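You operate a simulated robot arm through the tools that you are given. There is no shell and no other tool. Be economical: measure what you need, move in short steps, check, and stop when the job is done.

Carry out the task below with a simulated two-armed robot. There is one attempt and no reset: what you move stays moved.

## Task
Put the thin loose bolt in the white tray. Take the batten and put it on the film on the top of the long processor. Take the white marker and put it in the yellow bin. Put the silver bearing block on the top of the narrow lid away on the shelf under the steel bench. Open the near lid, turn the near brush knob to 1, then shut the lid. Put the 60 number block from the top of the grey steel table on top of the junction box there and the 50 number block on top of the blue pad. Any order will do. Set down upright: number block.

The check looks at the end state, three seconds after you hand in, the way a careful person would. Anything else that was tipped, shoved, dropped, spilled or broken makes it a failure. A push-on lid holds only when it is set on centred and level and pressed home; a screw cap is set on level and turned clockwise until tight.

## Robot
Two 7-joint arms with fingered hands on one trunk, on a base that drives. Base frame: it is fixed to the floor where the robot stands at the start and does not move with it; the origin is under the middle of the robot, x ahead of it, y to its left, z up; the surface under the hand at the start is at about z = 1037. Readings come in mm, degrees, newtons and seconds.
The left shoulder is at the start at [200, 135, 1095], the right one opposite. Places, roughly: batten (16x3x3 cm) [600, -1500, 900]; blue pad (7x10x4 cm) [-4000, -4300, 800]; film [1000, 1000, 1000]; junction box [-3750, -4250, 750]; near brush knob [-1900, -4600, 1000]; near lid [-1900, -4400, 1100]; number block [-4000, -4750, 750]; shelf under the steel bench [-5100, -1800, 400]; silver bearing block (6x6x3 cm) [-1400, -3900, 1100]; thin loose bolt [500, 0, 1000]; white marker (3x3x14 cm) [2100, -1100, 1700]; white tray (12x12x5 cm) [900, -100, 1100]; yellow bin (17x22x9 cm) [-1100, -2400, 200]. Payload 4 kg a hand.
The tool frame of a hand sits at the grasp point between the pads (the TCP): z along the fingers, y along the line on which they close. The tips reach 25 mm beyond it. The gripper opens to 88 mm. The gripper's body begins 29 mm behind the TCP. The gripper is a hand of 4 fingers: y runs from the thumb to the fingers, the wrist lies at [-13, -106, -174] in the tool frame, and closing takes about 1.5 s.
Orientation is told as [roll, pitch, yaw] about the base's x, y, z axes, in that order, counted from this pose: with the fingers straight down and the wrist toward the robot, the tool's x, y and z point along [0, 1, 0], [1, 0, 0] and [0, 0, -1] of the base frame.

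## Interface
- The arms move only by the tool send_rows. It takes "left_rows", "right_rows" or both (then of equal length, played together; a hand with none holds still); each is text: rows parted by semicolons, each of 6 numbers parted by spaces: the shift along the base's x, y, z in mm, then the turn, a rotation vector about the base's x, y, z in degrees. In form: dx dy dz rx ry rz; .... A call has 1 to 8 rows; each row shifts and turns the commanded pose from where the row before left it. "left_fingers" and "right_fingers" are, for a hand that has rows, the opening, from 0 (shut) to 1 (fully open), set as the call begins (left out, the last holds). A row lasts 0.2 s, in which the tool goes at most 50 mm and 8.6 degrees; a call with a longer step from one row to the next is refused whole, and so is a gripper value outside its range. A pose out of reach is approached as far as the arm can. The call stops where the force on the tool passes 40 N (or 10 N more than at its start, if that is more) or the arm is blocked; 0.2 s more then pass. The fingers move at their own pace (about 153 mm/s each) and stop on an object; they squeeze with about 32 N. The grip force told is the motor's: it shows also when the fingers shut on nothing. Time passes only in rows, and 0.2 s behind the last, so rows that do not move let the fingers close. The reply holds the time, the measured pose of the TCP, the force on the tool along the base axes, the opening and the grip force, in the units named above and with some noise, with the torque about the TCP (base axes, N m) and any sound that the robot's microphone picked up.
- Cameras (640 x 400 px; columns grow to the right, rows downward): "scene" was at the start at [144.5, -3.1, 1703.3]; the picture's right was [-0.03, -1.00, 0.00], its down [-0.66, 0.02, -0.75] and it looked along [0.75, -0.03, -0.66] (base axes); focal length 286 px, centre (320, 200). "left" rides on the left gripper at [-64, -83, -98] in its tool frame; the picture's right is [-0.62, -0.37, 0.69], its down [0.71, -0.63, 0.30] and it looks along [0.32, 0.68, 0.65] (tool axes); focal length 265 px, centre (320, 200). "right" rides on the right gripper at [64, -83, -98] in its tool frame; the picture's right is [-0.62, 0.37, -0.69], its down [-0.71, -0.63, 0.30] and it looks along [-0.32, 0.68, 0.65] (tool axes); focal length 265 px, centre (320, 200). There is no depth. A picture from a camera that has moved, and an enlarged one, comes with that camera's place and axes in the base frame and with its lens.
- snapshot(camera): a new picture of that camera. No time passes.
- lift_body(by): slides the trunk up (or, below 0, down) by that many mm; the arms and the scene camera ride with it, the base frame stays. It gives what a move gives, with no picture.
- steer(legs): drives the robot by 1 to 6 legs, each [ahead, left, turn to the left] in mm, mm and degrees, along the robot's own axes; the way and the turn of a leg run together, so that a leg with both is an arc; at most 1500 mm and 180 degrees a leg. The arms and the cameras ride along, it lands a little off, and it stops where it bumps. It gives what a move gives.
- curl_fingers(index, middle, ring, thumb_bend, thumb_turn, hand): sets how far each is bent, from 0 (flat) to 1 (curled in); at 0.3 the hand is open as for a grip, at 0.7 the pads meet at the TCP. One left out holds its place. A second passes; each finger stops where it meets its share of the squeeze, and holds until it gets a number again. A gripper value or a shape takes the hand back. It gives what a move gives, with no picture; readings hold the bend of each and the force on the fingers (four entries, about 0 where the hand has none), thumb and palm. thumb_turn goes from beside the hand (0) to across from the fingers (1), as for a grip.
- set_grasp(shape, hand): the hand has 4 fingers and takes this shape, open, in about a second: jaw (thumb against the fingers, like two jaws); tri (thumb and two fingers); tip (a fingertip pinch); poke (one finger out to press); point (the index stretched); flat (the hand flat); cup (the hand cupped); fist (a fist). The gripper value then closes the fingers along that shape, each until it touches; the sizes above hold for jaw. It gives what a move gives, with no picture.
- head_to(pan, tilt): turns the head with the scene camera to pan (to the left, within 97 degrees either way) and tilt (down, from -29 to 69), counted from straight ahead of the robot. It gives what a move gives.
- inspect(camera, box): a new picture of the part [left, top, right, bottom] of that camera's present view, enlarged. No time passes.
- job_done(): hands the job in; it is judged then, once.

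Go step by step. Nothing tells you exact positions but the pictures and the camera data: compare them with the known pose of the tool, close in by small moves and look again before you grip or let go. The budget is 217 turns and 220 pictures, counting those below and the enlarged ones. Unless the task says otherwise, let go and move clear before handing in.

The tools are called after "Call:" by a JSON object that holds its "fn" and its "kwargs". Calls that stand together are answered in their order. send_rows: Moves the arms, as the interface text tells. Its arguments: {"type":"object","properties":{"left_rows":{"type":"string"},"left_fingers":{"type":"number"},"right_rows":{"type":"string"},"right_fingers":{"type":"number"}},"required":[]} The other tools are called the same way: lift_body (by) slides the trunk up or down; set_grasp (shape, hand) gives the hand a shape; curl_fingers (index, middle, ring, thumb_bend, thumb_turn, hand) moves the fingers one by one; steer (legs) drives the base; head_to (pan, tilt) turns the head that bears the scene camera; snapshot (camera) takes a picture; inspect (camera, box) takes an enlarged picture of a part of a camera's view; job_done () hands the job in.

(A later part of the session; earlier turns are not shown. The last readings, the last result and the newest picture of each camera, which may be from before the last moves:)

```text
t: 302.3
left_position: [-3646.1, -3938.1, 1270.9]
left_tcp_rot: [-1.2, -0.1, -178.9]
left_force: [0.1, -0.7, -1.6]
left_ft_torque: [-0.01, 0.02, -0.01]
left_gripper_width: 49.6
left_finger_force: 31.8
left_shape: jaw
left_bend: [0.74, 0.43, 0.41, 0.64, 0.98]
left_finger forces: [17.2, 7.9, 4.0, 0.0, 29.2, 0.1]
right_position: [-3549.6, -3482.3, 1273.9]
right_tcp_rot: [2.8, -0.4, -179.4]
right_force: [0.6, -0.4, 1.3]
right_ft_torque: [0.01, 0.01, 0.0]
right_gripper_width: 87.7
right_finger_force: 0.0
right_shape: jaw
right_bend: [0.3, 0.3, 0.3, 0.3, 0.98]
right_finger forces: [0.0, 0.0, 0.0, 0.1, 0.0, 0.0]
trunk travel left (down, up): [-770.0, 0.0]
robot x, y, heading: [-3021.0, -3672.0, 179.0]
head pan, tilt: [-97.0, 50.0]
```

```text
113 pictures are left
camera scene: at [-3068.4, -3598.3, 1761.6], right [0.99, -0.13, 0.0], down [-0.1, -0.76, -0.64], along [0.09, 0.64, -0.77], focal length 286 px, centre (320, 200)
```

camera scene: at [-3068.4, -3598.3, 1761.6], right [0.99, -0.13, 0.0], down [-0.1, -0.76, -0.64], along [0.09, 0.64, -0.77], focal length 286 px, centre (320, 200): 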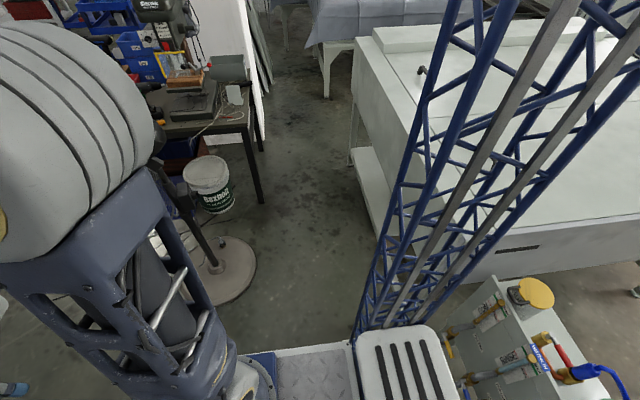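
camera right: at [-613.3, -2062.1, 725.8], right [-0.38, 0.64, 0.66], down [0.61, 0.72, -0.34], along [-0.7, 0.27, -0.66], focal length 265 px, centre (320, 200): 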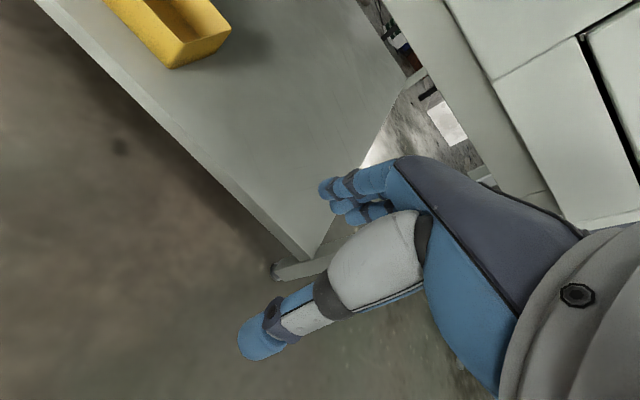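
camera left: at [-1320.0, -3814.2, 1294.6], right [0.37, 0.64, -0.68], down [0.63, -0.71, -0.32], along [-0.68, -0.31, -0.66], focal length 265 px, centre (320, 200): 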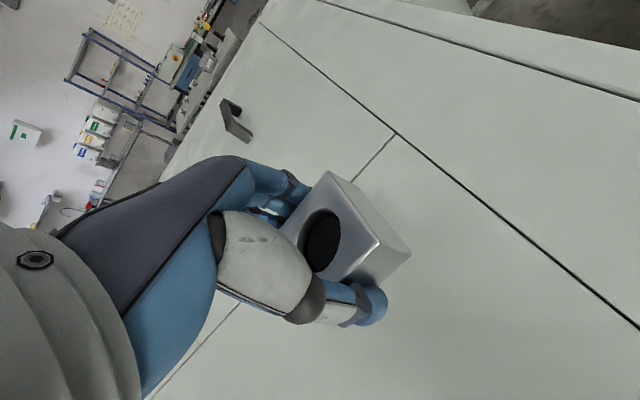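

The base's rear had touched the low paint bench (the cans still stand). I'll move away forward, pass between table and fan, and turn to face the steel bench.

Call:
{"fn": "steer", "kwargs": {"legs": [[300, 40, 0], [0, -190, 0], [1130, 0, 0], [0, 0, -89], [0, 450, 0], [200, 0, 0]]}}

Call:
{"fn": "head_to", "kwargs": {"pan": 0, "tilt": 40}}

Call:
{"fn": "snapshot", "kwargs": {"camera": "scene"}}

```text
t: 316.8
left_position: [-5145.4, -2918.0, 1271.1]
left_tcp_rot: [-1.3, -0.1, 94.7]
left_force: [-0.4, -0.3, -2.4]
left_ft_torque: [0.03, 0.01, 0.01]
left_gripper_width: 49.3
left_finger_force: 32.4
left_shape: jaw
left_bend: [0.74, 0.43, 0.41, 0.64, 0.98]
left_finger forces: [16.8, 8.0, 4.1, 0.0, 28.6, 0.0]
right_position: [-4682.3, -2984.8, 1274.0]
right_tcp_rot: [2.8, -0.4, 94.1]
right_force: [-0.7, -0.5, 0.0]
right_ft_torque: [0.04, 0.01, 0.02]
right_gripper_width: 87.7
right_finger_force: 0.1
right_shape: jaw
right_bend: [0.3, 0.3, 0.3, 0.3, 0.98]
right_finger forces: [0.1, 0.0, 0.0, 0.0, 0.0, 0.0]
trunk travel left (down, up): [-770.0, 0.0]
robot x, y, heading: [-4839.6, -3523.4, 92.7]
head pan, tilt: [-97.0, 50.0]
stopped in leg 5: the robot was blocked; the commanded pose is now the measured one
```

```text
t: 318.5
left_position: [-5143.7, -2916.8, 1269.8]
left_tcp_rot: [-1.3, -0.1, 94.6]
left_force: [-0.1, 0.2, -1.9]
left_ft_torque: [0.03, 0.01, 0.01]
left_gripper_width: 49.3
left_finger_force: 31.6
left_shape: jaw
left_bend: [0.74, 0.43, 0.41, 0.64, 0.98]
left_finger forces: [16.7, 7.9, 4.1, 0.1, 28.6, 0.1]
right_position: [-4683.2, -2983.9, 1274.4]
right_tcp_rot: [2.8, -0.4, 94.1]
right_force: [0.6, 0.1, 0.2]
right_ft_torque: [-0.01, 0.02, -0.02]
right_gripper_width: 87.7
right_finger_force: 0.0
right_shape: jaw
right_bend: [0.3, 0.3, 0.3, 0.3, 0.98]
right_finger forces: [0.1, 0.1, 0.1, 0.1, 0.0, 0.0]
trunk travel left (down, up): [-770.0, 0.0]
robot x, y, heading: [-4842.9, -3525.6, 92.7]
head pan, tilt: [0.0, 40.0]
```

```text
112 pictures are left
camera scene: at [-4848.8, -3381.3, 1775.7], right [1.0, 0.05, 0.0], down [0.03, -0.64, -0.77], along [-0.04, 0.77, -0.64], focal length 286 px, centre (320, 200)
```

scene: 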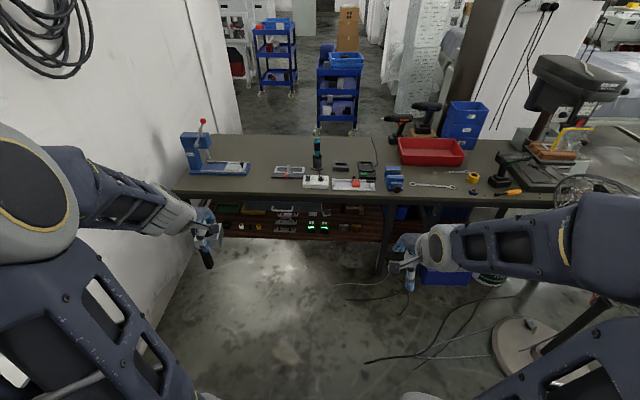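

The bench with its under-shelf is ahead (front edge near y≈-2300). I'll step away from the desk, approach, lower the trunk and look under it; also check the grip on the block.

Call:
{"fn": "steer", "kwargs": {"legs": [[0, -30, -2.5], [300, 0, 0]]}}

Call:
{"fn": "lift_body", "kwargs": {"by": -400}}

Call:
{"fn": "lift_body", "kwargs": {"by": -200}}

Call:
{"fn": "head_to", "kwargs": {"pan": 10, "tilt": 25}}

Call:
{"fn": "snapshot", "kwargs": {"camera": "scene"}}

Call:
{"fn": "snapshot", "kwargs": {"camera": "left"}}

```text
t: 321.0
left_position: [-5091.8, -2611.1, 1271.6]
left_tcp_rot: [-1.2, 0.0, 92.4]
left_force: [0.5, 0.2, -1.6]
left_ft_torque: [-0.01, 0.01, -0.02]
left_gripper_width: 49.1
left_finger_force: 31.6
left_shape: jaw
left_bend: [0.74, 0.43, 0.41, 0.64, 0.98]
left_finger forces: [16.7, 7.9, 4.1, 0.0, 28.6, 0.1]
right_position: [-4632.9, -2694.8, 1274.8]
right_tcp_rot: [2.8, -0.4, 92.0]
right_force: [-0.6, -0.8, 0.0]
right_ft_torque: [0.01, -0.02, 0.01]
right_gripper_width: 87.6
right_finger_force: 0.0
right_shape: jaw
right_bend: [0.3, 0.3, 0.3, 0.3, 0.98]
right_finger forces: [0.0, 0.0, 0.0, 0.0, 0.0, 0.1]
trunk travel left (down, up): [-770.0, 0.0]
robot x, y, heading: [-4815.6, -3227.7, 90.8]
head pan, tilt: [0.0, 40.0]
```

```text
t: 324.8
left_position: [-5092.4, -2609.8, 871.2]
left_tcp_rot: [-1.3, -0.1, 92.4]
left_force: [0.5, 1.3, -1.8]
left_ft_torque: [0.0, 0.03, 0.0]
left_gripper_width: 49.3
left_finger_force: 31.7
left_shape: jaw
left_bend: [0.74, 0.43, 0.41, 0.64, 0.98]
left_finger forces: [16.8, 7.9, 4.0, 0.1, 28.6, 0.0]
right_position: [-4632.9, -2693.6, 873.8]
right_tcp_rot: [2.9, -0.4, 91.8]
right_force: [-1.0, 0.1, -0.3]
right_ft_torque: [0.04, 0.0, 0.01]
right_gripper_width: 87.7
right_finger_force: 0.0
right_shape: jaw
right_bend: [0.3, 0.3, 0.3, 0.3, 0.98]
right_finger forces: [0.1, 0.0, 0.0, 0.0, 0.0, 0.0]
trunk travel left (down, up): [-370.0, 400.0]
robot x, y, heading: [-4814.3, -3228.6, 90.4]
head pan, tilt: [0.0, 40.0]
```

```text
t: 327.0
left_position: [-5092.8, -2610.7, 670.9]
left_tcp_rot: [-1.3, -0.1, 92.4]
left_force: [0.2, 0.1, -2.1]
left_ft_torque: [0.0, -0.02, 0.0]
left_gripper_width: 49.1
left_finger_force: 31.8
left_shape: jaw
left_bend: [0.74, 0.43, 0.41, 0.64, 0.98]
left_finger forces: [16.8, 7.9, 4.0, 0.0, 28.7, 0.0]
right_position: [-4632.9, -2694.5, 673.3]
right_tcp_rot: [2.8, -0.4, 92.0]
right_force: [-0.7, 0.4, -0.4]
right_ft_torque: [-0.02, 0.01, -0.03]
right_gripper_width: 88.0
right_finger_force: 0.1
right_shape: jaw
right_bend: [0.3, 0.3, 0.3, 0.3, 0.98]
right_finger forces: [0.1, 0.1, 0.0, 0.0, 0.0, 0.0]
trunk travel left (down, up): [-170.0, 600.0]
robot x, y, heading: [-4812.9, -3230.0, 90.7]
head pan, tilt: [0.0, 40.0]
```

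```text
t: 327.8
left_position: [-5090.7, -2609.7, 670.9]
left_tcp_rot: [-1.3, -0.1, 92.4]
left_force: [0.2, -0.3, -3.2]
left_ft_torque: [0.0, 0.03, 0.03]
left_gripper_width: 49.3
left_finger_force: 32.1
left_shape: jaw
left_bend: [0.74, 0.43, 0.41, 0.64, 0.98]
left_finger forces: [16.7, 7.8, 4.1, 0.0, 28.6, 0.1]
right_position: [-4632.5, -2695.2, 674.5]
right_tcp_rot: [2.8, -0.4, 91.9]
right_force: [0.0, -0.4, 0.1]
right_ft_torque: [0.0, -0.01, 0.0]
right_gripper_width: 87.7
right_finger_force: 0.0
right_shape: jaw
right_bend: [0.3, 0.3, 0.3, 0.3, 0.98]
right_finger forces: [0.0, 0.0, 0.0, 0.0, 0.0, 0.0]
trunk travel left (down, up): [-170.0, 600.0]
robot x, y, heading: [-4815.7, -3229.1, 90.6]
head pan, tilt: [10.0, 25.0]
```

```text
111 pictures are left
camera scene: at [-4830.6, -3079.1, 1199.0], right [0.98, 0.18, 0.0], down [0.08, -0.42, -0.91], along [-0.16, 0.89, -0.42], focal length 286 px, centre (320, 200)
```

scene: 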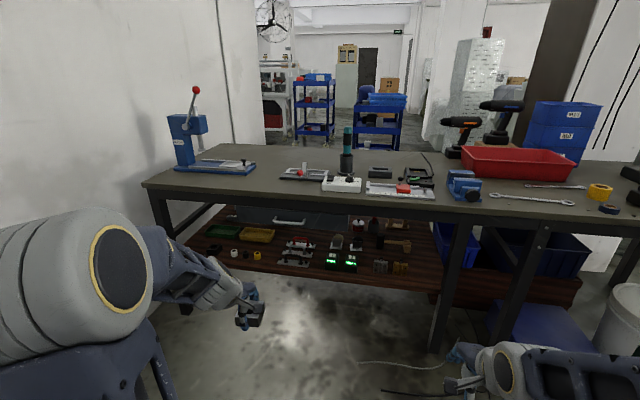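

```text
110 pictures are left
camera left: at [-5025.9, -2691.4, 770.4], right [0.65, -0.34, -0.68], down [-0.68, -0.66, -0.32], along [-0.34, 0.67, -0.66], focal length 265 px, centre (320, 200)
```

left: 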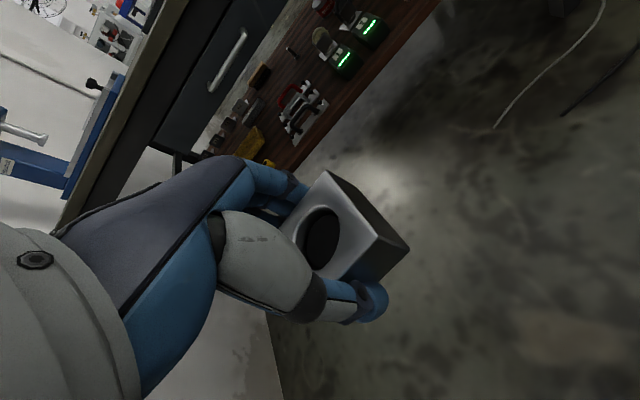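

Block is still well held. Enlarge the shelf to find free space.

Call:
{"fn": "inspect", "kwargs": {"camera": "scene", "box": [180, 195, 460, 310]}}

```text
2.29 times, centred on (320, 252) of scene
camera zoom: at [-4830.6, -3079.1, 1199.0], right [0.98, 0.18, 0.0], down [0.08, -0.42, -0.91], along [-0.16, 0.89, -0.42], focal length 653 px, centre (320, 80)
```

zoom: 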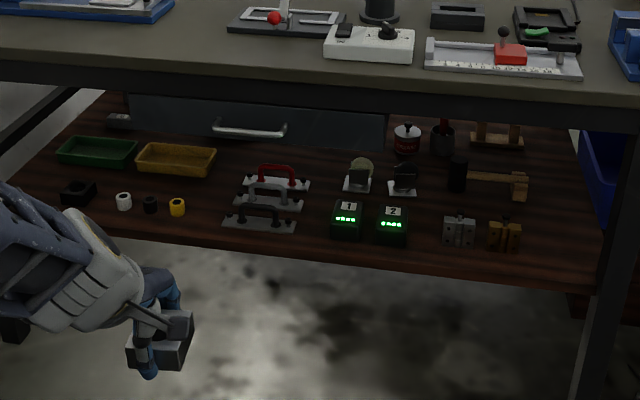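

Space on the shelf is limited. I'll pitch the left hand forward (as needed for entering under the bench) and use its camera to look along the shelf.

Call:
{"fn": "send_rows", "kwargs": {"left_rows": "0 0 -20 8 0 0; 0 0 -20 8 0 0; 0 0 -20 8 0 0; 0 0 -20 8 0 0; 0 0 -20 8 0 0; 0 0 0 0 0 0"}}

Call:
{"fn": "snapshot", "kwargs": {"camera": "left"}}

Call:
{"fn": "inspect", "kwargs": {"camera": "scene", "box": [160, 190, 320, 310]}}

```text
t: 329.1
left_position: [-5091.6, -2611.0, 570.0]
left_tcp_rot: [-3.3, -40.1, 93.1]
left_force: [0.4, -0.6, -1.6]
left_ft_torque: [-0.01, 0.0, 0.03]
left_gripper_width: 49.1
left_finger_force: 31.5
left_shape: jaw
left_bend: [0.74, 0.44, 0.41, 0.64, 0.98]
left_finger forces: [16.2, 7.8, 4.1, 0.0, 29.2, 0.0]
right_position: [-4633.1, -2695.3, 673.7]
right_tcp_rot: [2.8, -0.4, 91.9]
right_force: [0.8, 1.0, -0.7]
right_ft_torque: [0.02, -0.01, -0.02]
right_gripper_width: 87.7
right_finger_force: 0.1
right_shape: jaw
right_bend: [0.3, 0.3, 0.3, 0.3, 0.98]
right_finger forces: [0.1, 0.0, 0.0, 0.0, 0.0, 0.1]
trunk travel left (down, up): [-170.0, 600.0]
robot x, y, heading: [-4815.6, -3230.5, 90.4]
head pan, tilt: [10.0, 25.0]
```

```text
108 pictures are left
camera left: at [-5026.2, -2737.2, 594.7], right [0.65, 0.18, -0.74], down [-0.68, -0.3, -0.67], along [-0.34, 0.94, -0.07], focal length 265 px, centre (320, 200)
```

left: 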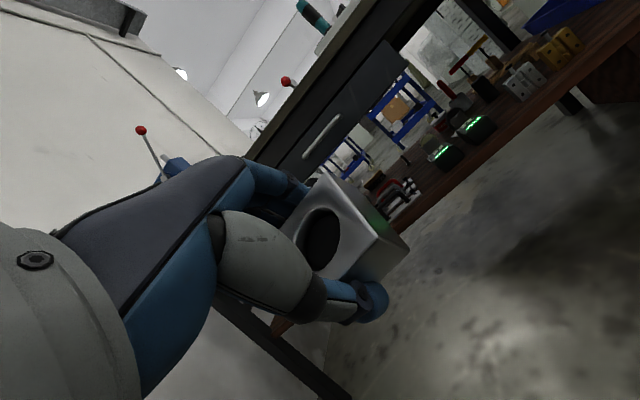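

```text
3.33 times, centred on (240, 250) of scene
camera zoom: at [-4830.7, -3079.2, 1199.0], right [0.98, 0.18, 0.0], down [0.08, -0.42, -0.91], along [-0.16, 0.89, -0.42], focal length 952 px, centre (587, 33)
```

zoom: 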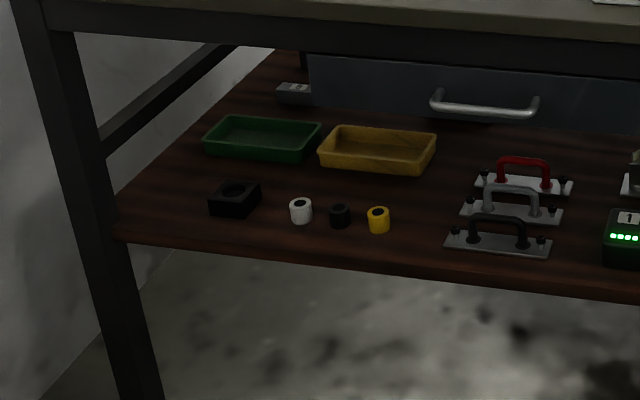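

The black bearing block and a free gap between the yellow ring and the handles show on the shelf; a good spot is about [-5276, -1967], shelf z≈355. I'll lower the trunk more and drive in with both hands low enough to pass under the bench top.

Call:
{"fn": "send_rows", "kwargs": {"left_rows": "0 0 30 0 0 0; 0 0 40 0 0 0; 0 0 40 0 0 0; 0 0 0 0 0 0"}}

Call:
{"fn": "lift_body", "kwargs": {"by": -150}}

Call:
{"fn": "steer", "kwargs": {"legs": [[380, 0, 0]]}}

Call:
{"fn": "head_to", "kwargs": {"pan": 25, "tilt": 30}}

Call:
{"fn": "snapshot", "kwargs": {"camera": "scene"}}

Call:
{"fn": "snapshot", "kwargs": {"camera": "left"}}

```text
t: 330.1
left_position: [-5089.6, -2608.3, 681.1]
left_tcp_rot: [-3.3, -40.0, 93.1]
left_force: [0.1, 0.5, -2.4]
left_ft_torque: [-0.01, -0.02, 0.01]
left_gripper_width: 49.1
left_finger_force: 31.9
left_shape: jaw
left_bend: [0.74, 0.44, 0.41, 0.64, 0.98]
left_finger forces: [16.3, 7.7, 3.9, 0.1, 29.2, 0.0]
right_position: [-4633.7, -2694.0, 673.5]
right_tcp_rot: [2.7, -0.5, 91.9]
right_force: [-0.2, 1.0, 0.7]
right_ft_torque: [0.0, -0.01, 0.01]
right_gripper_width: 88.0
right_finger_force: 0.1
right_shape: jaw
right_bend: [0.3, 0.3, 0.3, 0.3, 0.98]
right_finger forces: [0.1, 0.0, 0.0, 0.1, 0.0, 0.0]
trunk travel left (down, up): [-170.0, 600.0]
robot x, y, heading: [-4812.0, -3230.6, 90.6]
head pan, tilt: [10.0, 25.0]
```

```text
t: 331.9
left_position: [-5090.4, -2607.8, 530.2]
left_tcp_rot: [-3.2, -40.0, 92.9]
left_force: [-0.5, -0.4, -1.7]
left_ft_torque: [0.01, 0.01, 0.0]
left_gripper_width: 49.5
left_finger_force: 31.8
left_shape: jaw
left_bend: [0.74, 0.44, 0.41, 0.64, 0.98]
left_finger forces: [16.4, 7.8, 4.0, 0.0, 29.3, 0.0]
right_position: [-4632.9, -2695.4, 524.8]
right_tcp_rot: [2.8, -0.5, 91.8]
right_force: [0.9, -0.1, 0.2]
right_ft_torque: [0.0, 0.0, 0.0]
right_gripper_width: 87.8
right_finger_force: 0.1
right_shape: jaw
right_bend: [0.3, 0.3, 0.3, 0.3, 0.98]
right_finger forces: [0.0, 0.0, 0.0, 0.0, 0.1, 0.1]
trunk travel left (down, up): [-20.0, 750.0]
robot x, y, heading: [-4812.3, -3229.1, 90.6]
head pan, tilt: [10.0, 25.0]
```

```text
t: 334.3
left_position: [-5095.2, -2229.6, 529.5]
left_tcp_rot: [-3.3, -40.0, 93.2]
left_force: [0.4, 0.3, -1.8]
left_ft_torque: [0.0, 0.02, 0.02]
left_gripper_width: 49.3
left_finger_force: 32.5
left_shape: jaw
left_bend: [0.74, 0.44, 0.41, 0.64, 0.98]
left_finger forces: [16.2, 7.7, 4.0, 0.1, 29.1, 0.0]
right_position: [-4636.0, -2315.0, 524.5]
right_tcp_rot: [2.7, -0.4, 91.8]
right_force: [0.3, 0.2, 0.2]
right_ft_torque: [0.03, 0.02, -0.04]
right_gripper_width: 87.8
right_finger_force: 0.0
right_shape: jaw
right_bend: [0.3, 0.3, 0.3, 0.3, 0.98]
right_finger forces: [0.0, 0.0, 0.0, 0.1, 0.0, 0.1]
trunk travel left (down, up): [-20.0, 750.0]
robot x, y, heading: [-4816.8, -2851.8, 90.4]
head pan, tilt: [10.0, 25.0]
```

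```text
t: 335.1
left_position: [-5093.7, -2229.1, 530.0]
left_tcp_rot: [-3.3, -40.1, 93.1]
left_force: [-0.7, -0.7, -0.8]
left_ft_torque: [-0.02, -0.01, -0.03]
left_gripper_width: 49.2
left_finger_force: 32.1
left_shape: jaw
left_bend: [0.74, 0.44, 0.42, 0.64, 0.98]
left_finger forces: [16.2, 7.8, 4.0, 0.0, 29.2, 0.1]
right_position: [-4637.2, -2314.2, 524.6]
right_tcp_rot: [2.8, -0.4, 91.9]
right_force: [-0.1, -0.5, 0.2]
right_ft_torque: [0.0, 0.02, 0.03]
right_gripper_width: 87.5
right_finger_force: 0.0
right_shape: jaw
right_bend: [0.3, 0.3, 0.3, 0.3, 0.98]
right_finger forces: [0.1, 0.0, 0.0, 0.0, 0.1, 0.0]
trunk travel left (down, up): [-20.0, 750.0]
robot x, y, heading: [-4818.4, -2851.3, 90.5]
head pan, tilt: [25.0, 30.0]
```

```text
106 pictures are left
camera scene: at [-4856.3, -2708.9, 1041.1], right [0.9, 0.43, 0.0], down [0.22, -0.45, -0.87], along [-0.37, 0.78, -0.5], focal length 286 px, centre (320, 200)
```

scene: 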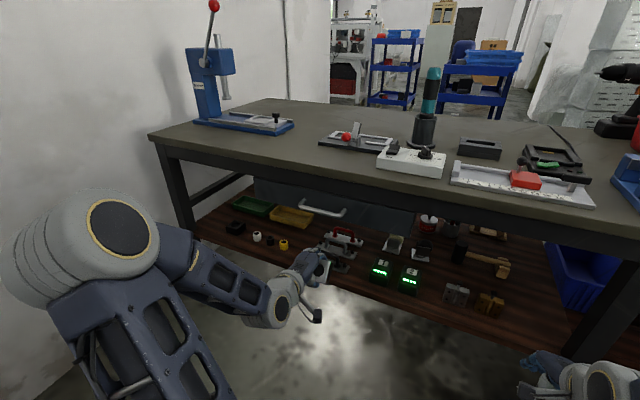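

```text
105 pictures are left
camera left: at [-5028.2, -2355.8, 554.4], right [0.65, 0.18, -0.74], down [-0.68, -0.3, -0.67], along [-0.34, 0.94, -0.07], focal length 265 px, centre (320, 200)
```

left: 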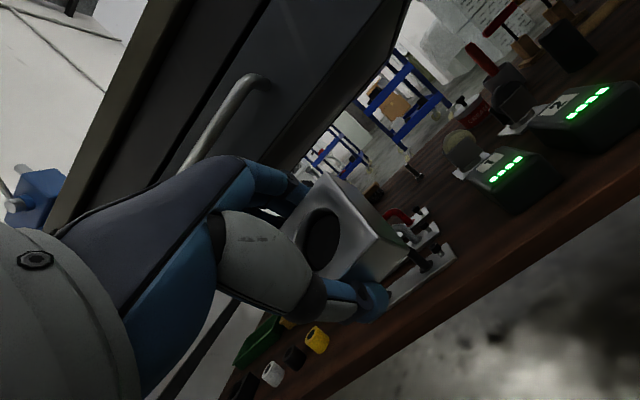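

From the two views the free spot centre is about [-5271, -1993] between the yellow ring and the black handle; the drawer bottom is near z 620. I'll shift left, reducing the pitch to 20°.

Call:
{"fn": "send_rows", "kwargs": {"left_rows": "-36 0 -5 -4 0 0; -36 0 -5 -4 0 0; -36 0 -5 -4 0 0; -36 0 -5 -4 0 0; -33 0 -5 -4 0 -3; 0 0 0 0 0 0"}}

Call:
{"fn": "snapshot", "kwargs": {"camera": "left"}}

Call:
{"fn": "snapshot", "kwargs": {"camera": "scene"}}

```text
t: 336.5
left_position: [-5273.9, -2227.9, 506.8]
left_tcp_rot: [-2.2, -20.1, 89.7]
left_force: [0.0, -0.1, -1.1]
left_ft_torque: [-0.01, -0.02, 0.04]
left_gripper_width: 49.0
left_finger_force: 32.0
left_shape: jaw
left_bend: [0.74, 0.44, 0.42, 0.64, 0.98]
left_finger forces: [16.4, 7.8, 4.2, 0.0, 28.8, 0.0]
right_position: [-4638.2, -2315.0, 523.8]
right_tcp_rot: [2.8, -0.4, 92.0]
right_force: [1.0, 0.0, 0.4]
right_ft_torque: [-0.03, 0.01, 0.02]
right_gripper_width: 87.7
right_finger_force: 0.0
right_shape: jaw
right_bend: [0.3, 0.3, 0.3, 0.3, 0.98]
right_finger forces: [0.0, 0.1, 0.0, 0.0, 0.0, 0.0]
trunk travel left (down, up): [-20.0, 750.0]
robot x, y, heading: [-4817.4, -2852.0, 90.4]
head pan, tilt: [25.0, 30.0]
```

```text
104 pictures are left
camera left: at [-5213.0, -2342.9, 572.4], right [0.65, -0.12, -0.75], down [-0.7, -0.47, -0.53], along [-0.29, 0.87, -0.39], focal length 265 px, centre (320, 200)
```

left: 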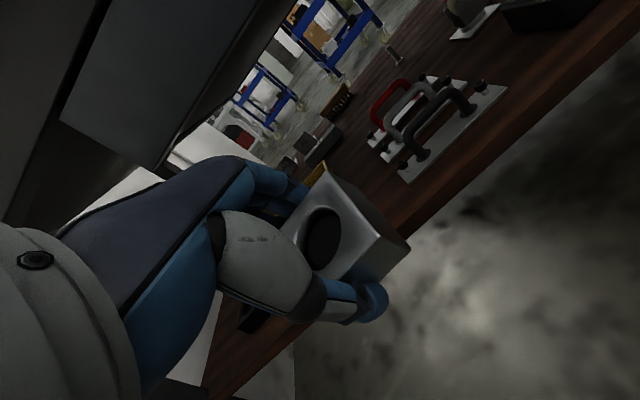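

```text
103 pictures are left
camera scene: at [-4856.3, -2708.9, 1041.1], right [0.9, 0.43, 0.0], down [0.22, -0.45, -0.87], along [-0.37, 0.78, -0.5], focal length 286 px, centre (320, 200)
```

scene: 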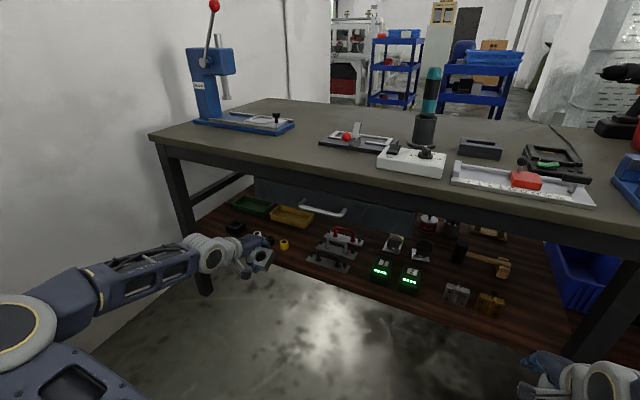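

The handle base's left end is at x≈-5223, consistent. Now advance over the spot.

Call:
{"fn": "send_rows", "kwargs": {"left_rows": "0 40 -9 0 0 0; 0 40 -9 0 0 0; 1 40 -9 0 0 0; 1 40 -9 0 0 0; 1 40 -9 0 0 0; 0 35 -9 0 0 0; 0 0 0 0 0 0"}}

Call:
{"fn": "snapshot", "kwargs": {"camera": "left"}}

Call:
{"fn": "inspect", "kwargs": {"camera": "scene", "box": [200, 180, 400, 300]}}

```text
t: 338.1
left_position: [-5269.2, -1992.9, 452.0]
left_tcp_rot: [-2.1, -20.0, 89.5]
left_force: [0.6, 0.1, -2.0]
left_ft_torque: [0.0, -0.02, 0.0]
left_gripper_width: 49.4
left_finger_force: 32.0
left_shape: jaw
left_bend: [0.74, 0.44, 0.42, 0.64, 0.98]
left_finger forces: [16.4, 7.7, 4.0, 0.0, 28.7, 0.0]
right_position: [-4636.9, -2315.6, 524.5]
right_tcp_rot: [2.8, -0.3, 91.9]
right_force: [-0.2, -1.1, 0.1]
right_ft_torque: [0.03, -0.02, -0.01]
right_gripper_width: 87.8
right_finger_force: 0.1
right_shape: jaw
right_bend: [0.3, 0.3, 0.3, 0.3, 0.98]
right_finger forces: [0.1, 0.1, 0.1, 0.1, 0.1, 0.1]
trunk travel left (down, up): [-20.0, 750.0]
robot x, y, heading: [-4818.1, -2853.7, 90.5]
head pan, tilt: [25.0, 30.0]
```

```text
102 pictures are left
camera left: at [-5208.3, -2108.0, 518.2], right [0.65, -0.12, -0.75], down [-0.71, -0.47, -0.53], along [-0.29, 0.87, -0.39], focal length 265 px, centre (320, 200)
```

left: 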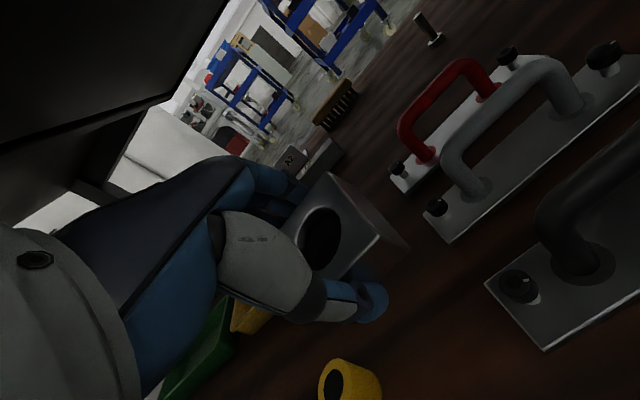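

```text
3.20 times, centred on (300, 240) of scene
camera zoom: at [-4856.3, -2708.9, 1041.1], right [0.9, 0.43, 0.0], down [0.22, -0.45, -0.87], along [-0.37, 0.78, -0.5], focal length 914 px, centre (384, 72)
```

zoom: 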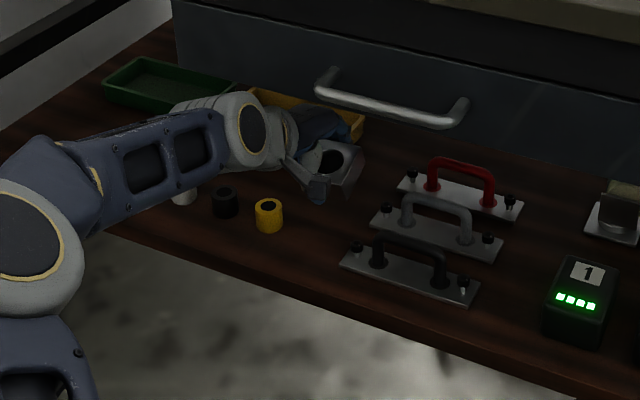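

Refined: the ring is at [-5325, -2023] and the handles' left ends at x≈-5225, so I'll set the block a little further back at [-5275, -1965].

Call:
{"fn": "send_rows", "kwargs": {"left_rows": "-6 28 0 0 0 0; 0 0 -25 0 0 0; 0 0 -25 0 0 0; 0 0 0 0 0 0"}}

Call:
{"fn": "snapshot", "kwargs": {"camera": "left"}}

Call:
{"fn": "inspect", "kwargs": {"camera": "scene", "box": [230, 190, 390, 290]}}

```text
t: 339.1
left_position: [-5274.2, -1964.5, 402.7]
left_tcp_rot: [-2.2, -20.1, 89.6]
left_force: [1.1, 0.4, -2.2]
left_ft_torque: [-0.01, -0.03, 0.01]
left_gripper_width: 49.0
left_finger_force: 32.0
left_shape: jaw
left_bend: [0.74, 0.44, 0.42, 0.64, 0.98]
left_finger forces: [16.5, 7.9, 4.1, 0.1, 29.1, 0.0]
right_position: [-4636.6, -2314.3, 524.6]
right_tcp_rot: [2.9, -0.3, 91.9]
right_force: [-0.4, 0.2, 0.3]
right_ft_torque: [-0.03, -0.04, -0.05]
right_gripper_width: 88.0
right_finger_force: 0.1
right_shape: jaw
right_bend: [0.3, 0.3, 0.3, 0.3, 0.98]
right_finger forces: [0.0, 0.1, 0.1, 0.0, 0.1, 0.0]
trunk travel left (down, up): [-20.0, 750.0]
robot x, y, heading: [-4818.6, -2853.6, 90.5]
head pan, tilt: [25.0, 30.0]
```

```text
100 pictures are left
camera left: at [-5214.5, -2080.0, 467.2], right [0.65, -0.12, -0.75], down [-0.71, -0.47, -0.53], along [-0.29, 0.87, -0.39], focal length 265 px, centre (320, 200)
```

left: 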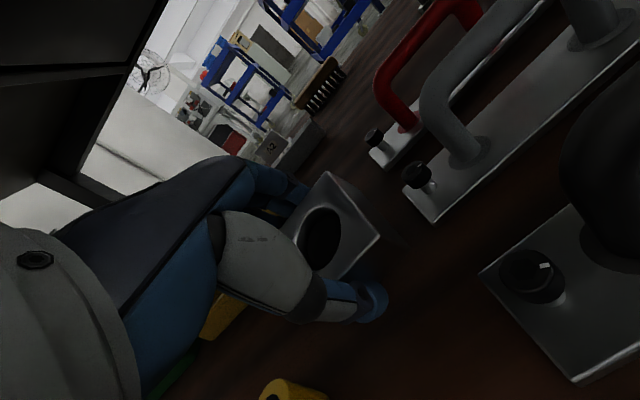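

```text
4.00 times, centred on (310, 240) of scene
camera zoom: at [-4856.3, -2708.9, 1041.1], right [0.9, 0.43, 0.0], down [0.22, -0.45, -0.87], along [-0.37, 0.78, -0.5], focal length 1143 px, centre (360, 40)
```

zoom: 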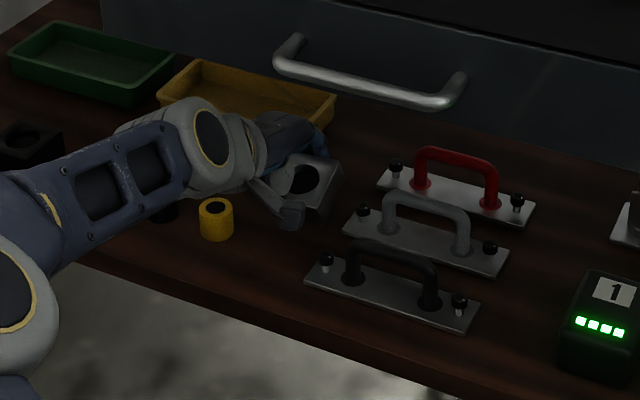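

Reduce the pitch to about 4° and lower in small steps until contact.

Call:
{"fn": "send_rows", "kwargs": {"left_rows": "0 0 0 -8 0 0; 0 0 0 -8 0 0; 0 0 -8 0 0 0; 0 0 -6 0 0 0; 0 0 -5 0 0 0; 0 0 -4 0 0 0; 0 0 0 0 0 0"}}

Call:
{"fn": "snapshot", "kwargs": {"camera": "left"}}

Call:
{"fn": "inspect", "kwargs": {"camera": "scene", "box": [250, 200, 350, 270]}}

```text
t: 340.6
left_position: [-5274.7, -1961.9, 387.9]
left_tcp_rot: [-2.2, -5.0, 89.9]
left_force: [2.1, -4.7, 11.7]
left_ft_torque: [-0.55, -0.02, 0.03]
left_gripper_width: 48.3
left_finger_force: 32.1
left_shape: jaw
left_bend: [0.74, 0.45, 0.43, 0.65, 0.97]
left_finger forces: [15.4, 7.0, 4.2, 0.0, 39.7, 0.1]
right_position: [-4637.5, -2316.8, 524.8]
right_tcp_rot: [2.8, -0.3, 92.0]
right_force: [-0.3, -0.1, -0.2]
right_ft_torque: [-0.03, 0.02, 0.03]
right_gripper_width: 88.0
right_finger_force: 0.0
right_shape: jaw
right_bend: [0.3, 0.3, 0.3, 0.3, 0.98]
right_finger forces: [0.0, 0.0, 0.0, 0.1, 0.0, 0.1]
trunk travel left (down, up): [-20.0, 750.0]
robot x, y, heading: [-4821.2, -2849.5, 90.5]
head pan, tilt: [25.0, 30.0]
stopped in row 7 (left hand): the force on the tool passed its limit at 42 N (the readings are from after the stop); the commanded pose is now the measured one
```

```text
98 pictures are left
camera left: at [-5215.2, -2055.8, 481.2], right [0.64, -0.31, -0.7], down [-0.7, -0.6, -0.38], along [-0.3, 0.74, -0.6], focal length 265 px, centre (320, 200)
```

left: 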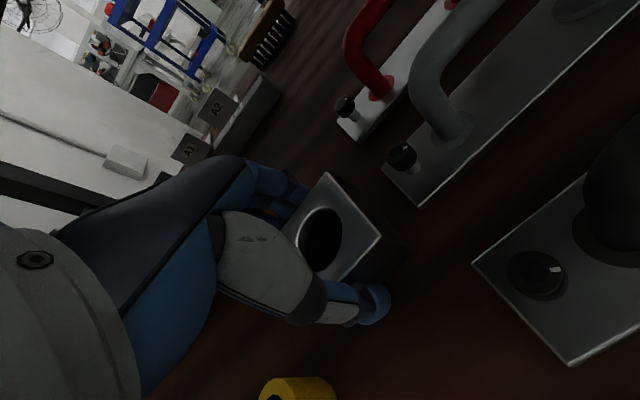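

```text
5.71 times, centred on (300, 235) of scene
camera zoom: at [-4856.2, -2709.2, 1040.8], right [0.9, 0.43, 0.0], down [0.22, -0.45, -0.87], along [-0.37, 0.78, -0.5], focal length 1633 px, centre (434, 0)
```

zoom: 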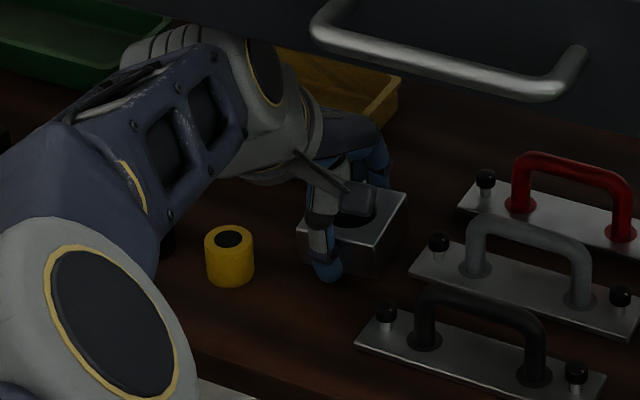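

Contact with the shelf. Release and rise.

Call:
{"fn": "send_rows", "kwargs": {"left_rows": "0 0 0 0 0 0; 0 0 0 0 0 0; 0 0 0 0 0 0; 0 0 0 0 0 0; 0 0 0 0 0 0", "left_fingers": 1}}

Call:
{"fn": "send_rows", "kwargs": {"left_rows": "0 0 8 0 0 0; 0 0 20 2 0 0; 0 -5 20 8 0 0; 0 -20 5 8 0 0; 0 -35 0 4 0 0; 0 -40 0 0 0 0; 0 -40 10 0 0 0; 0 -45 10 0 0 0"}}

Call:
{"fn": "snapshot", "kwargs": {"camera": "left"}}

Call:
{"fn": "inspect", "kwargs": {"camera": "scene", "box": [230, 190, 390, 290]}}

```text
t: 341.8
left_position: [-5275.4, -1963.3, 387.3]
left_tcp_rot: [-2.1, -4.9, 89.8]
left_force: [1.3, 6.5, 16.5]
left_ft_torque: [-0.58, -0.08, 0.09]
left_gripper_width: 83.6
left_finger_force: 0.1
left_shape: jaw
left_bend: [0.3, 0.3, 0.3, 0.34, 0.97]
left_finger forces: [0.0, 0.0, 0.0, 0.0, 15.6, 0.0]
right_position: [-4637.7, -2314.8, 524.5]
right_tcp_rot: [2.8, -0.6, 91.9]
right_force: [0.5, 0.5, 0.1]
right_ft_torque: [0.01, -0.02, 0.0]
right_gripper_width: 87.8
right_finger_force: 0.1
right_shape: jaw
right_bend: [0.3, 0.3, 0.3, 0.3, 0.98]
right_finger forces: [0.1, 0.1, 0.0, 0.0, 0.0, 0.0]
trunk travel left (down, up): [-20.0, 750.0]
robot x, y, heading: [-4817.3, -2854.0, 90.4]
head pan, tilt: [25.0, 30.0]
```

```text
t: 343.6
left_position: [-5274.4, -2147.1, 461.2]
left_tcp_rot: [-2.0, -26.8, 89.7]
left_force: [-0.6, 1.5, -0.9]
left_ft_torque: [-0.04, -0.03, 0.0]
left_gripper_width: 87.8
left_finger_force: 0.0
left_shape: jaw
left_bend: [0.3, 0.3, 0.3, 0.3, 0.97]
left_finger forces: [0.0, 0.0, 0.1, 0.1, 0.1, 0.0]
right_position: [-4637.5, -2315.6, 525.0]
right_tcp_rot: [2.8, -0.3, 91.9]
right_force: [0.9, 1.0, 0.0]
right_ft_torque: [0.04, -0.02, 0.03]
right_gripper_width: 87.9
right_finger_force: 0.1
right_shape: jaw
right_bend: [0.3, 0.3, 0.3, 0.3, 0.98]
right_finger forces: [0.0, 0.0, 0.0, 0.0, 0.0, 0.0]
trunk travel left (down, up): [-20.0, 750.0]
robot x, y, heading: [-4815.6, -2852.8, 90.7]
head pan, tilt: [25.0, 30.0]
```

```text
96 pictures are left
camera left: at [-5214.2, -2267.6, 512.7], right [0.64, -0.03, -0.76], down [-0.7, -0.41, -0.58], along [-0.3, 0.91, -0.28], focal length 265 px, centre (320, 200)
```

left: 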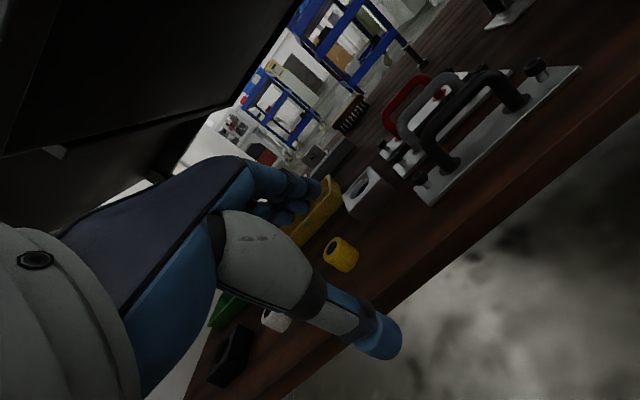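

```text
4.00 times, centred on (310, 240) of scene
camera zoom: at [-4856.2, -2708.8, 1041.1], right [0.9, 0.43, 0.0], down [0.22, -0.45, -0.87], along [-0.37, 0.78, -0.5], focal length 1143 px, centre (360, 40)
```

zoom: 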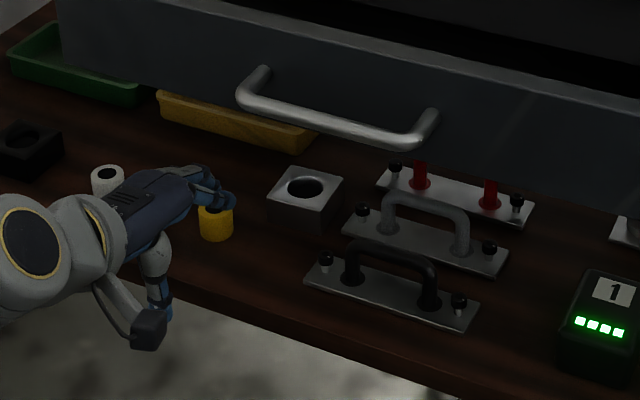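

The block sits well on the shelf, but my wrist dragged the drawer above out by about 40 mm. I'll withdraw, then push the drawer gently shut with closed fingers.

Call:
{"fn": "send_rows", "kwargs": {"left_rows": "0 -45 0 0 0 0; 0 -45 0 0 0 0; 0 -45 0 0 0 0; 0 -45 0 0 0 0; 0 -15 20 7.3 0 0; 0 0 30 7.3 0 0; 0 0 30 7.3 0 0; 0 0 30 7.3 0 0"}}

Call:
{"fn": "send_rows", "kwargs": {"left_rows": "5 0 30 7.3 0 0; 5 0 30 7.3 0 0; 5 0 30 7.3 0 0; 5 0 25 7.3 0 0; 0 0 0 0 0 0", "left_fingers": 0}}

Call:
{"fn": "snapshot", "kwargs": {"camera": "scene"}}

Call:
{"fn": "snapshot", "kwargs": {"camera": "left"}}

```text
t: 345.4
left_position: [-5295.1, -2339.1, 552.3]
left_tcp_rot: [-0.6, -52.3, 94.2]
left_force: [0.4, 0.2, 0.5]
left_ft_torque: [0.0, -0.01, 0.0]
left_gripper_width: 87.6
left_finger_force: 0.1
left_shape: jaw
left_bend: [0.3, 0.3, 0.3, 0.3, 0.97]
left_finger forces: [0.0, 0.0, 0.1, 0.1, 0.0, 0.0]
left hand out of reach, approached as far as the arm can: row 5, 6
right_position: [-4636.0, -2315.5, 523.5]
right_tcp_rot: [2.7, -0.4, 91.9]
right_force: [0.1, -0.7, 0.5]
right_ft_torque: [0.01, -0.04, -0.01]
right_gripper_width: 87.6
right_finger_force: 0.1
right_shape: jaw
right_bend: [0.3, 0.3, 0.3, 0.3, 0.98]
right_finger forces: [0.1, 0.0, 0.0, 0.1, 0.0, 0.0]
trunk travel left (down, up): [-20.0, 750.0]
robot x, y, heading: [-4817.2, -2851.6, 90.5]
head pan, tilt: [25.0, 30.0]
```

```text
t: 346.6
left_position: [-5277.8, -2337.6, 670.2]
left_tcp_rot: [-13.8, -81.1, 106.8]
left_force: [0.3, 0.5, -0.1]
left_ft_torque: [-0.02, 0.0, 0.0]
left_gripper_width: 0.0
left_finger_force: 32.2
left_shape: jaw
left_bend: [0.7, 0.7, 0.7, 0.4, 1.0]
left_finger forces: [0.0, 0.1, 0.0, 0.0, 0.0, 0.0]
right_position: [-4637.1, -2315.1, 524.5]
right_tcp_rot: [2.9, -0.4, 92.0]
right_force: [0.5, -0.7, -0.3]
right_ft_torque: [-0.01, 0.01, 0.0]
right_gripper_width: 87.7
right_finger_force: 0.1
right_shape: jaw
right_bend: [0.3, 0.3, 0.3, 0.3, 0.98]
right_finger forces: [0.1, 0.0, 0.0, 0.0, 0.0, 0.1]
trunk travel left (down, up): [-20.0, 750.0]
robot x, y, heading: [-4814.7, -2852.2, 90.5]
head pan, tilt: [25.0, 30.0]
```

```text
94 pictures are left
camera scene: at [-4856.3, -2709.0, 1041.1], right [0.9, 0.43, 0.0], down [0.22, -0.45, -0.87], along [-0.37, 0.78, -0.5], focal length 286 px, centre (320, 200)
```

scene: 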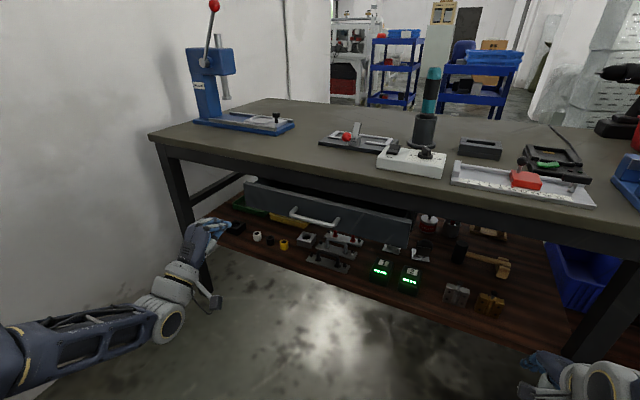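

```text
93 pictures are left
camera left: at [-5204.5, -2445.0, 604.6], right [0.6, 0.66, -0.44], down [-0.7, 0.17, -0.69], along [-0.39, 0.73, 0.57], focal length 265 px, centre (320, 200)
```

left: 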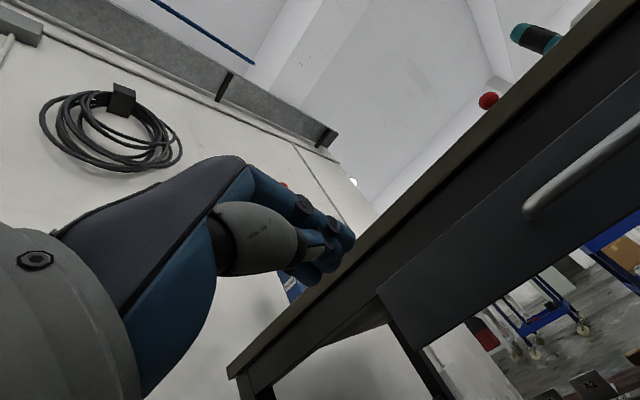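

Drawer panel spans about z 627–704 and is out by ~40 mm. Push it home at z≈668 with closed fingers.

Call:
{"fn": "send_rows", "kwargs": {"left_rows": "6 40 0 0 0 0; 6 40 0 0 0 0; 5 35 0 0 0 0; 0 15 0 0 0 0; 0 10 0 0 0 0; 0 10 0 0 0 0; 0 10 0 0 0 0; 0 0 0 0 0 0"}}

Call:
{"fn": "snapshot", "kwargs": {"camera": "scene"}}

```text
t: 348.4
left_position: [-5259.3, -2178.4, 669.2]
left_tcp_rot: [-13.7, -81.1, 106.8]
left_force: [0.7, -0.4, -0.2]
left_ft_torque: [-0.02, 0.01, -0.01]
left_gripper_width: 0.0
left_finger_force: 32.0
left_shape: jaw
left_bend: [0.7, 0.7, 0.7, 0.41, 1.0]
left_finger forces: [0.1, 0.0, 0.1, 0.0, 0.0, 0.0]
right_position: [-4636.5, -2315.8, 524.0]
right_tcp_rot: [2.8, -0.4, 92.0]
right_force: [-0.8, -0.1, 0.3]
right_ft_torque: [0.03, 0.0, -0.01]
right_gripper_width: 88.1
right_finger_force: 0.1
right_shape: jaw
right_bend: [0.3, 0.3, 0.3, 0.3, 0.98]
right_finger forces: [0.0, 0.0, 0.0, 0.0, 0.0, 0.0]
trunk travel left (down, up): [-20.0, 750.0]
robot x, y, heading: [-4815.1, -2849.5, 90.4]
head pan, tilt: [25.0, 30.0]
```

```text
92 pictures are left
camera scene: at [-4856.3, -2708.9, 1041.1], right [0.9, 0.43, 0.0], down [0.22, -0.45, -0.87], along [-0.37, 0.78, -0.5], focal length 286 px, centre (320, 200)
```

scene: 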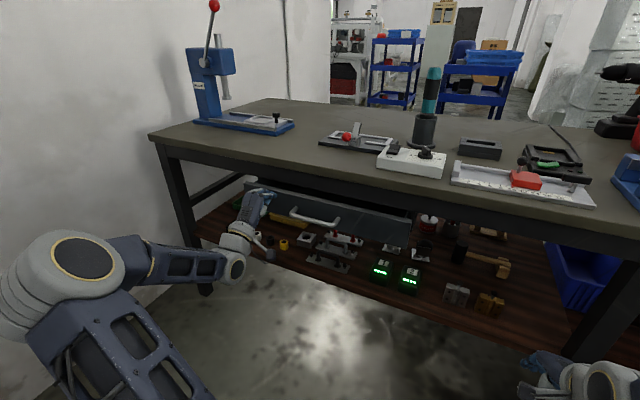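

Call:
{"fn": "send_rows", "kwargs": {"left_rows": "0 10 0 0 0 0; 0 10 0 0 0 0; 0 8 0 0 0 0; 0 8 0 0 0 0; 0 8 0 0 0 0; 0 8 0 0 0 0; 0 0 0 0 0 0"}}

Call:
{"fn": "inspect", "kwargs": {"camera": "scene", "box": [230, 170, 430, 290]}}

```text
t: 349.9
left_position: [-5260.2, -2128.3, 669.6]
left_tcp_rot: [-14.4, -81.3, 107.4]
left_force: [2.4, -11.8, 1.6]
left_ft_torque: [0.01, -0.01, -0.13]
left_gripper_width: 0.0
left_finger_force: 32.0
left_shape: jaw
left_bend: [0.7, 0.7, 0.7, 0.73, 1.0]
left_finger forces: [11.2, 0.0, 0.0, 0.0, 0.0, 0.0]
right_position: [-4637.6, -2315.6, 525.3]
right_tcp_rot: [2.9, -0.5, 91.9]
right_force: [0.0, -0.4, -1.4]
right_ft_torque: [0.01, -0.02, -0.01]
right_gripper_width: 87.8
right_finger_force: 0.0
right_shape: jaw
right_bend: [0.3, 0.3, 0.3, 0.3, 0.98]
right_finger forces: [0.0, 0.0, 0.1, 0.0, 0.1, 0.0]
trunk travel left (down, up): [-20.0, 750.0]
robot x, y, heading: [-4814.9, -2850.5, 90.6]
head pan, tilt: [25.0, 30.0]
stopped in row 7 (left hand): the force on the tool passed its limit at 43 N (the readings are from after the stop); the commanded pose is now the measured one
```

```text
3.20 times, centred on (330, 230) of scene
camera zoom: at [-4856.2, -2709.6, 1041.1], right [0.9, 0.43, 0.0], down [0.22, -0.45, -0.87], along [-0.37, 0.78, -0.5], focal length 914 px, centre (288, 104)
```

zoom: 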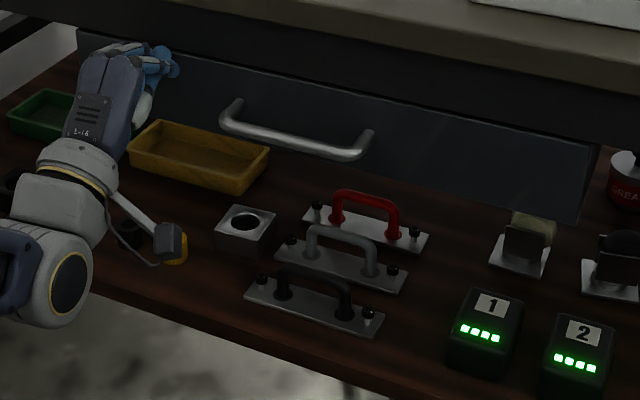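

The drawer is home again and all shelf items stand. Withdraw, back the robot off and straighten the hand.

Call:
{"fn": "send_rows", "kwargs": {"left_rows": "0 -40 0 0 0 0; 0 -45 0 0 0 0; 0 -45 0 0 0 0; 0 -45 0 0 0 0; 0 0 0 0 0 0"}}

Call:
{"fn": "steer", "kwargs": {"legs": [[-400, 0, 0]]}}

Call:
{"fn": "send_rows", "kwargs": {"left_rows": "15 0 0 -8 0 0; 15 0 0 -8 0 0; 15 0 0 -8 0 0; 15 0 0 -8 0 0; 15 0 0 -8 0 0; 15 0 0 -8 0 0; 15 0 0 -8 0 0; 15 0 0 -8 0 0", "left_fingers": 1}}

Call:
{"fn": "send_rows", "kwargs": {"left_rows": "15 0 0 -8 0 0; 10 0 0 -8 0 0; 10 0 0 0 0 0; 0 0 0 0 0 0"}}

Call:
{"fn": "inspect", "kwargs": {"camera": "scene", "box": [200, 150, 440, 290]}}

```text
t: 351.1
left_position: [-5261.7, -2300.7, 671.3]
left_tcp_rot: [-14.2, -81.2, 107.3]
left_force: [-0.1, 0.4, 0.2]
left_ft_torque: [0.0, -0.04, 0.04]
left_gripper_width: 0.0
left_finger_force: 32.3
left_shape: jaw
left_bend: [0.7, 0.7, 0.7, 0.73, 1.0]
left_finger forces: [0.0, 0.0, 0.0, 0.1, 0.1, 0.0]
right_position: [-4637.3, -2315.6, 524.1]
right_tcp_rot: [2.8, -0.4, 92.1]
right_force: [0.0, -0.3, -0.7]
right_ft_torque: [0.01, 0.03, -0.01]
right_gripper_width: 88.0
right_finger_force: 0.1
right_shape: jaw
right_bend: [0.3, 0.3, 0.3, 0.3, 0.98]
right_finger forces: [0.0, 0.0, 0.0, 0.0, 0.0, 0.0]
trunk travel left (down, up): [-20.0, 750.0]
robot x, y, heading: [-4816.1, -2849.5, 90.6]
head pan, tilt: [25.0, 30.0]
```

```text
t: 353.6
left_position: [-5259.0, -2706.1, 670.8]
left_tcp_rot: [-14.1, -81.2, 107.4]
left_force: [0.2, -0.1, -0.5]
left_ft_torque: [0.01, 0.0, 0.0]
left_gripper_width: 0.0
left_finger_force: 31.6
left_shape: jaw
left_bend: [0.7, 0.7, 0.7, 0.73, 1.0]
left_finger forces: [0.1, 0.0, 0.1, 0.0, 0.0, 0.1]
right_position: [-4634.5, -2717.1, 523.9]
right_tcp_rot: [2.8, -0.4, 92.2]
right_force: [-0.3, -0.8, -0.1]
right_ft_torque: [0.0, 0.02, 0.01]
right_gripper_width: 87.8
right_finger_force: 0.0
right_shape: jaw
right_bend: [0.3, 0.3, 0.3, 0.3, 0.98]
right_finger forces: [0.1, 0.0, 0.1, 0.0, 0.1, 0.1]
trunk travel left (down, up): [-20.0, 750.0]
robot x, y, heading: [-4815.2, -3256.9, 90.8]
head pan, tilt: [25.0, 30.0]
```

```text
t: 355.4
left_position: [-5140.2, -2706.0, 671.9]
left_tcp_rot: [2.5, -17.6, 92.8]
left_force: [-0.5, -0.5, 0.3]
left_ft_torque: [0.03, 0.01, 0.02]
left_gripper_width: 87.7
left_finger_force: 0.0
left_shape: jaw
left_bend: [0.3, 0.3, 0.3, 0.3, 0.98]
left_finger forces: [0.1, 0.0, 0.0, 0.0, 0.0, 0.0]
right_position: [-4637.2, -2717.9, 524.6]
right_tcp_rot: [2.8, -0.4, 92.2]
right_force: [-0.2, -0.1, 0.0]
right_ft_torque: [0.05, -0.04, 0.0]
right_gripper_width: 87.7
right_finger_force: 0.1
right_shape: jaw
right_bend: [0.3, 0.3, 0.3, 0.3, 0.98]
right_finger forces: [0.0, 0.0, 0.0, 0.0, 0.1, 0.0]
trunk travel left (down, up): [-20.0, 750.0]
robot x, y, heading: [-4809.1, -3257.2, 91.0]
head pan, tilt: [25.0, 30.0]
```

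```text
t: 356.4
left_position: [-5103.3, -2705.8, 671.4]
left_tcp_rot: [3.0, -1.6, 92.6]
left_force: [0.6, 0.0, 0.0]
left_ft_torque: [-0.01, 0.02, -0.02]
left_gripper_width: 87.6
left_finger_force: 0.0
left_shape: jaw
left_bend: [0.3, 0.3, 0.3, 0.3, 0.98]
left_finger forces: [0.1, 0.0, 0.0, 0.0, 0.0, 0.0]
right_position: [-4635.0, -2717.8, 523.5]
right_tcp_rot: [2.8, -0.4, 92.2]
right_force: [0.5, -0.6, 0.1]
right_ft_torque: [0.0, -0.01, -0.01]
right_gripper_width: 88.0
right_finger_force: 0.0
right_shape: jaw
right_bend: [0.3, 0.3, 0.3, 0.3, 0.98]
right_finger forces: [0.1, 0.1, 0.2, 0.0, 0.0, 0.1]
trunk travel left (down, up): [-20.0, 750.0]
robot x, y, heading: [-4815.2, -3253.7, 90.7]
head pan, tilt: [25.0, 30.0]
```

```text
2.67 times, centred on (320, 220) of scene
camera zoom: at [-4852.1, -3112.2, 1041.1], right [0.9, 0.44, 0.0], down [0.22, -0.45, -0.87], along [-0.38, 0.78, -0.5], focal length 762 px, centre (320, 147)
```

zoom: 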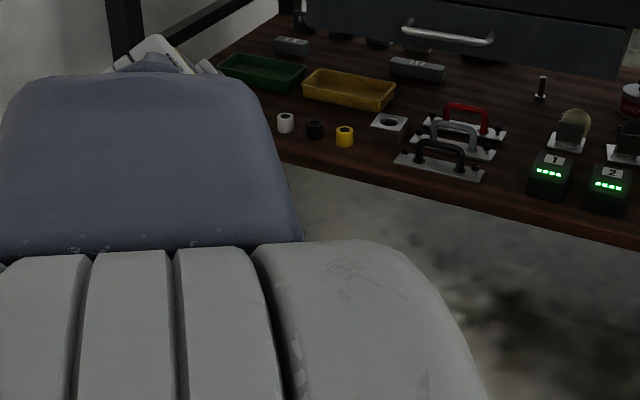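

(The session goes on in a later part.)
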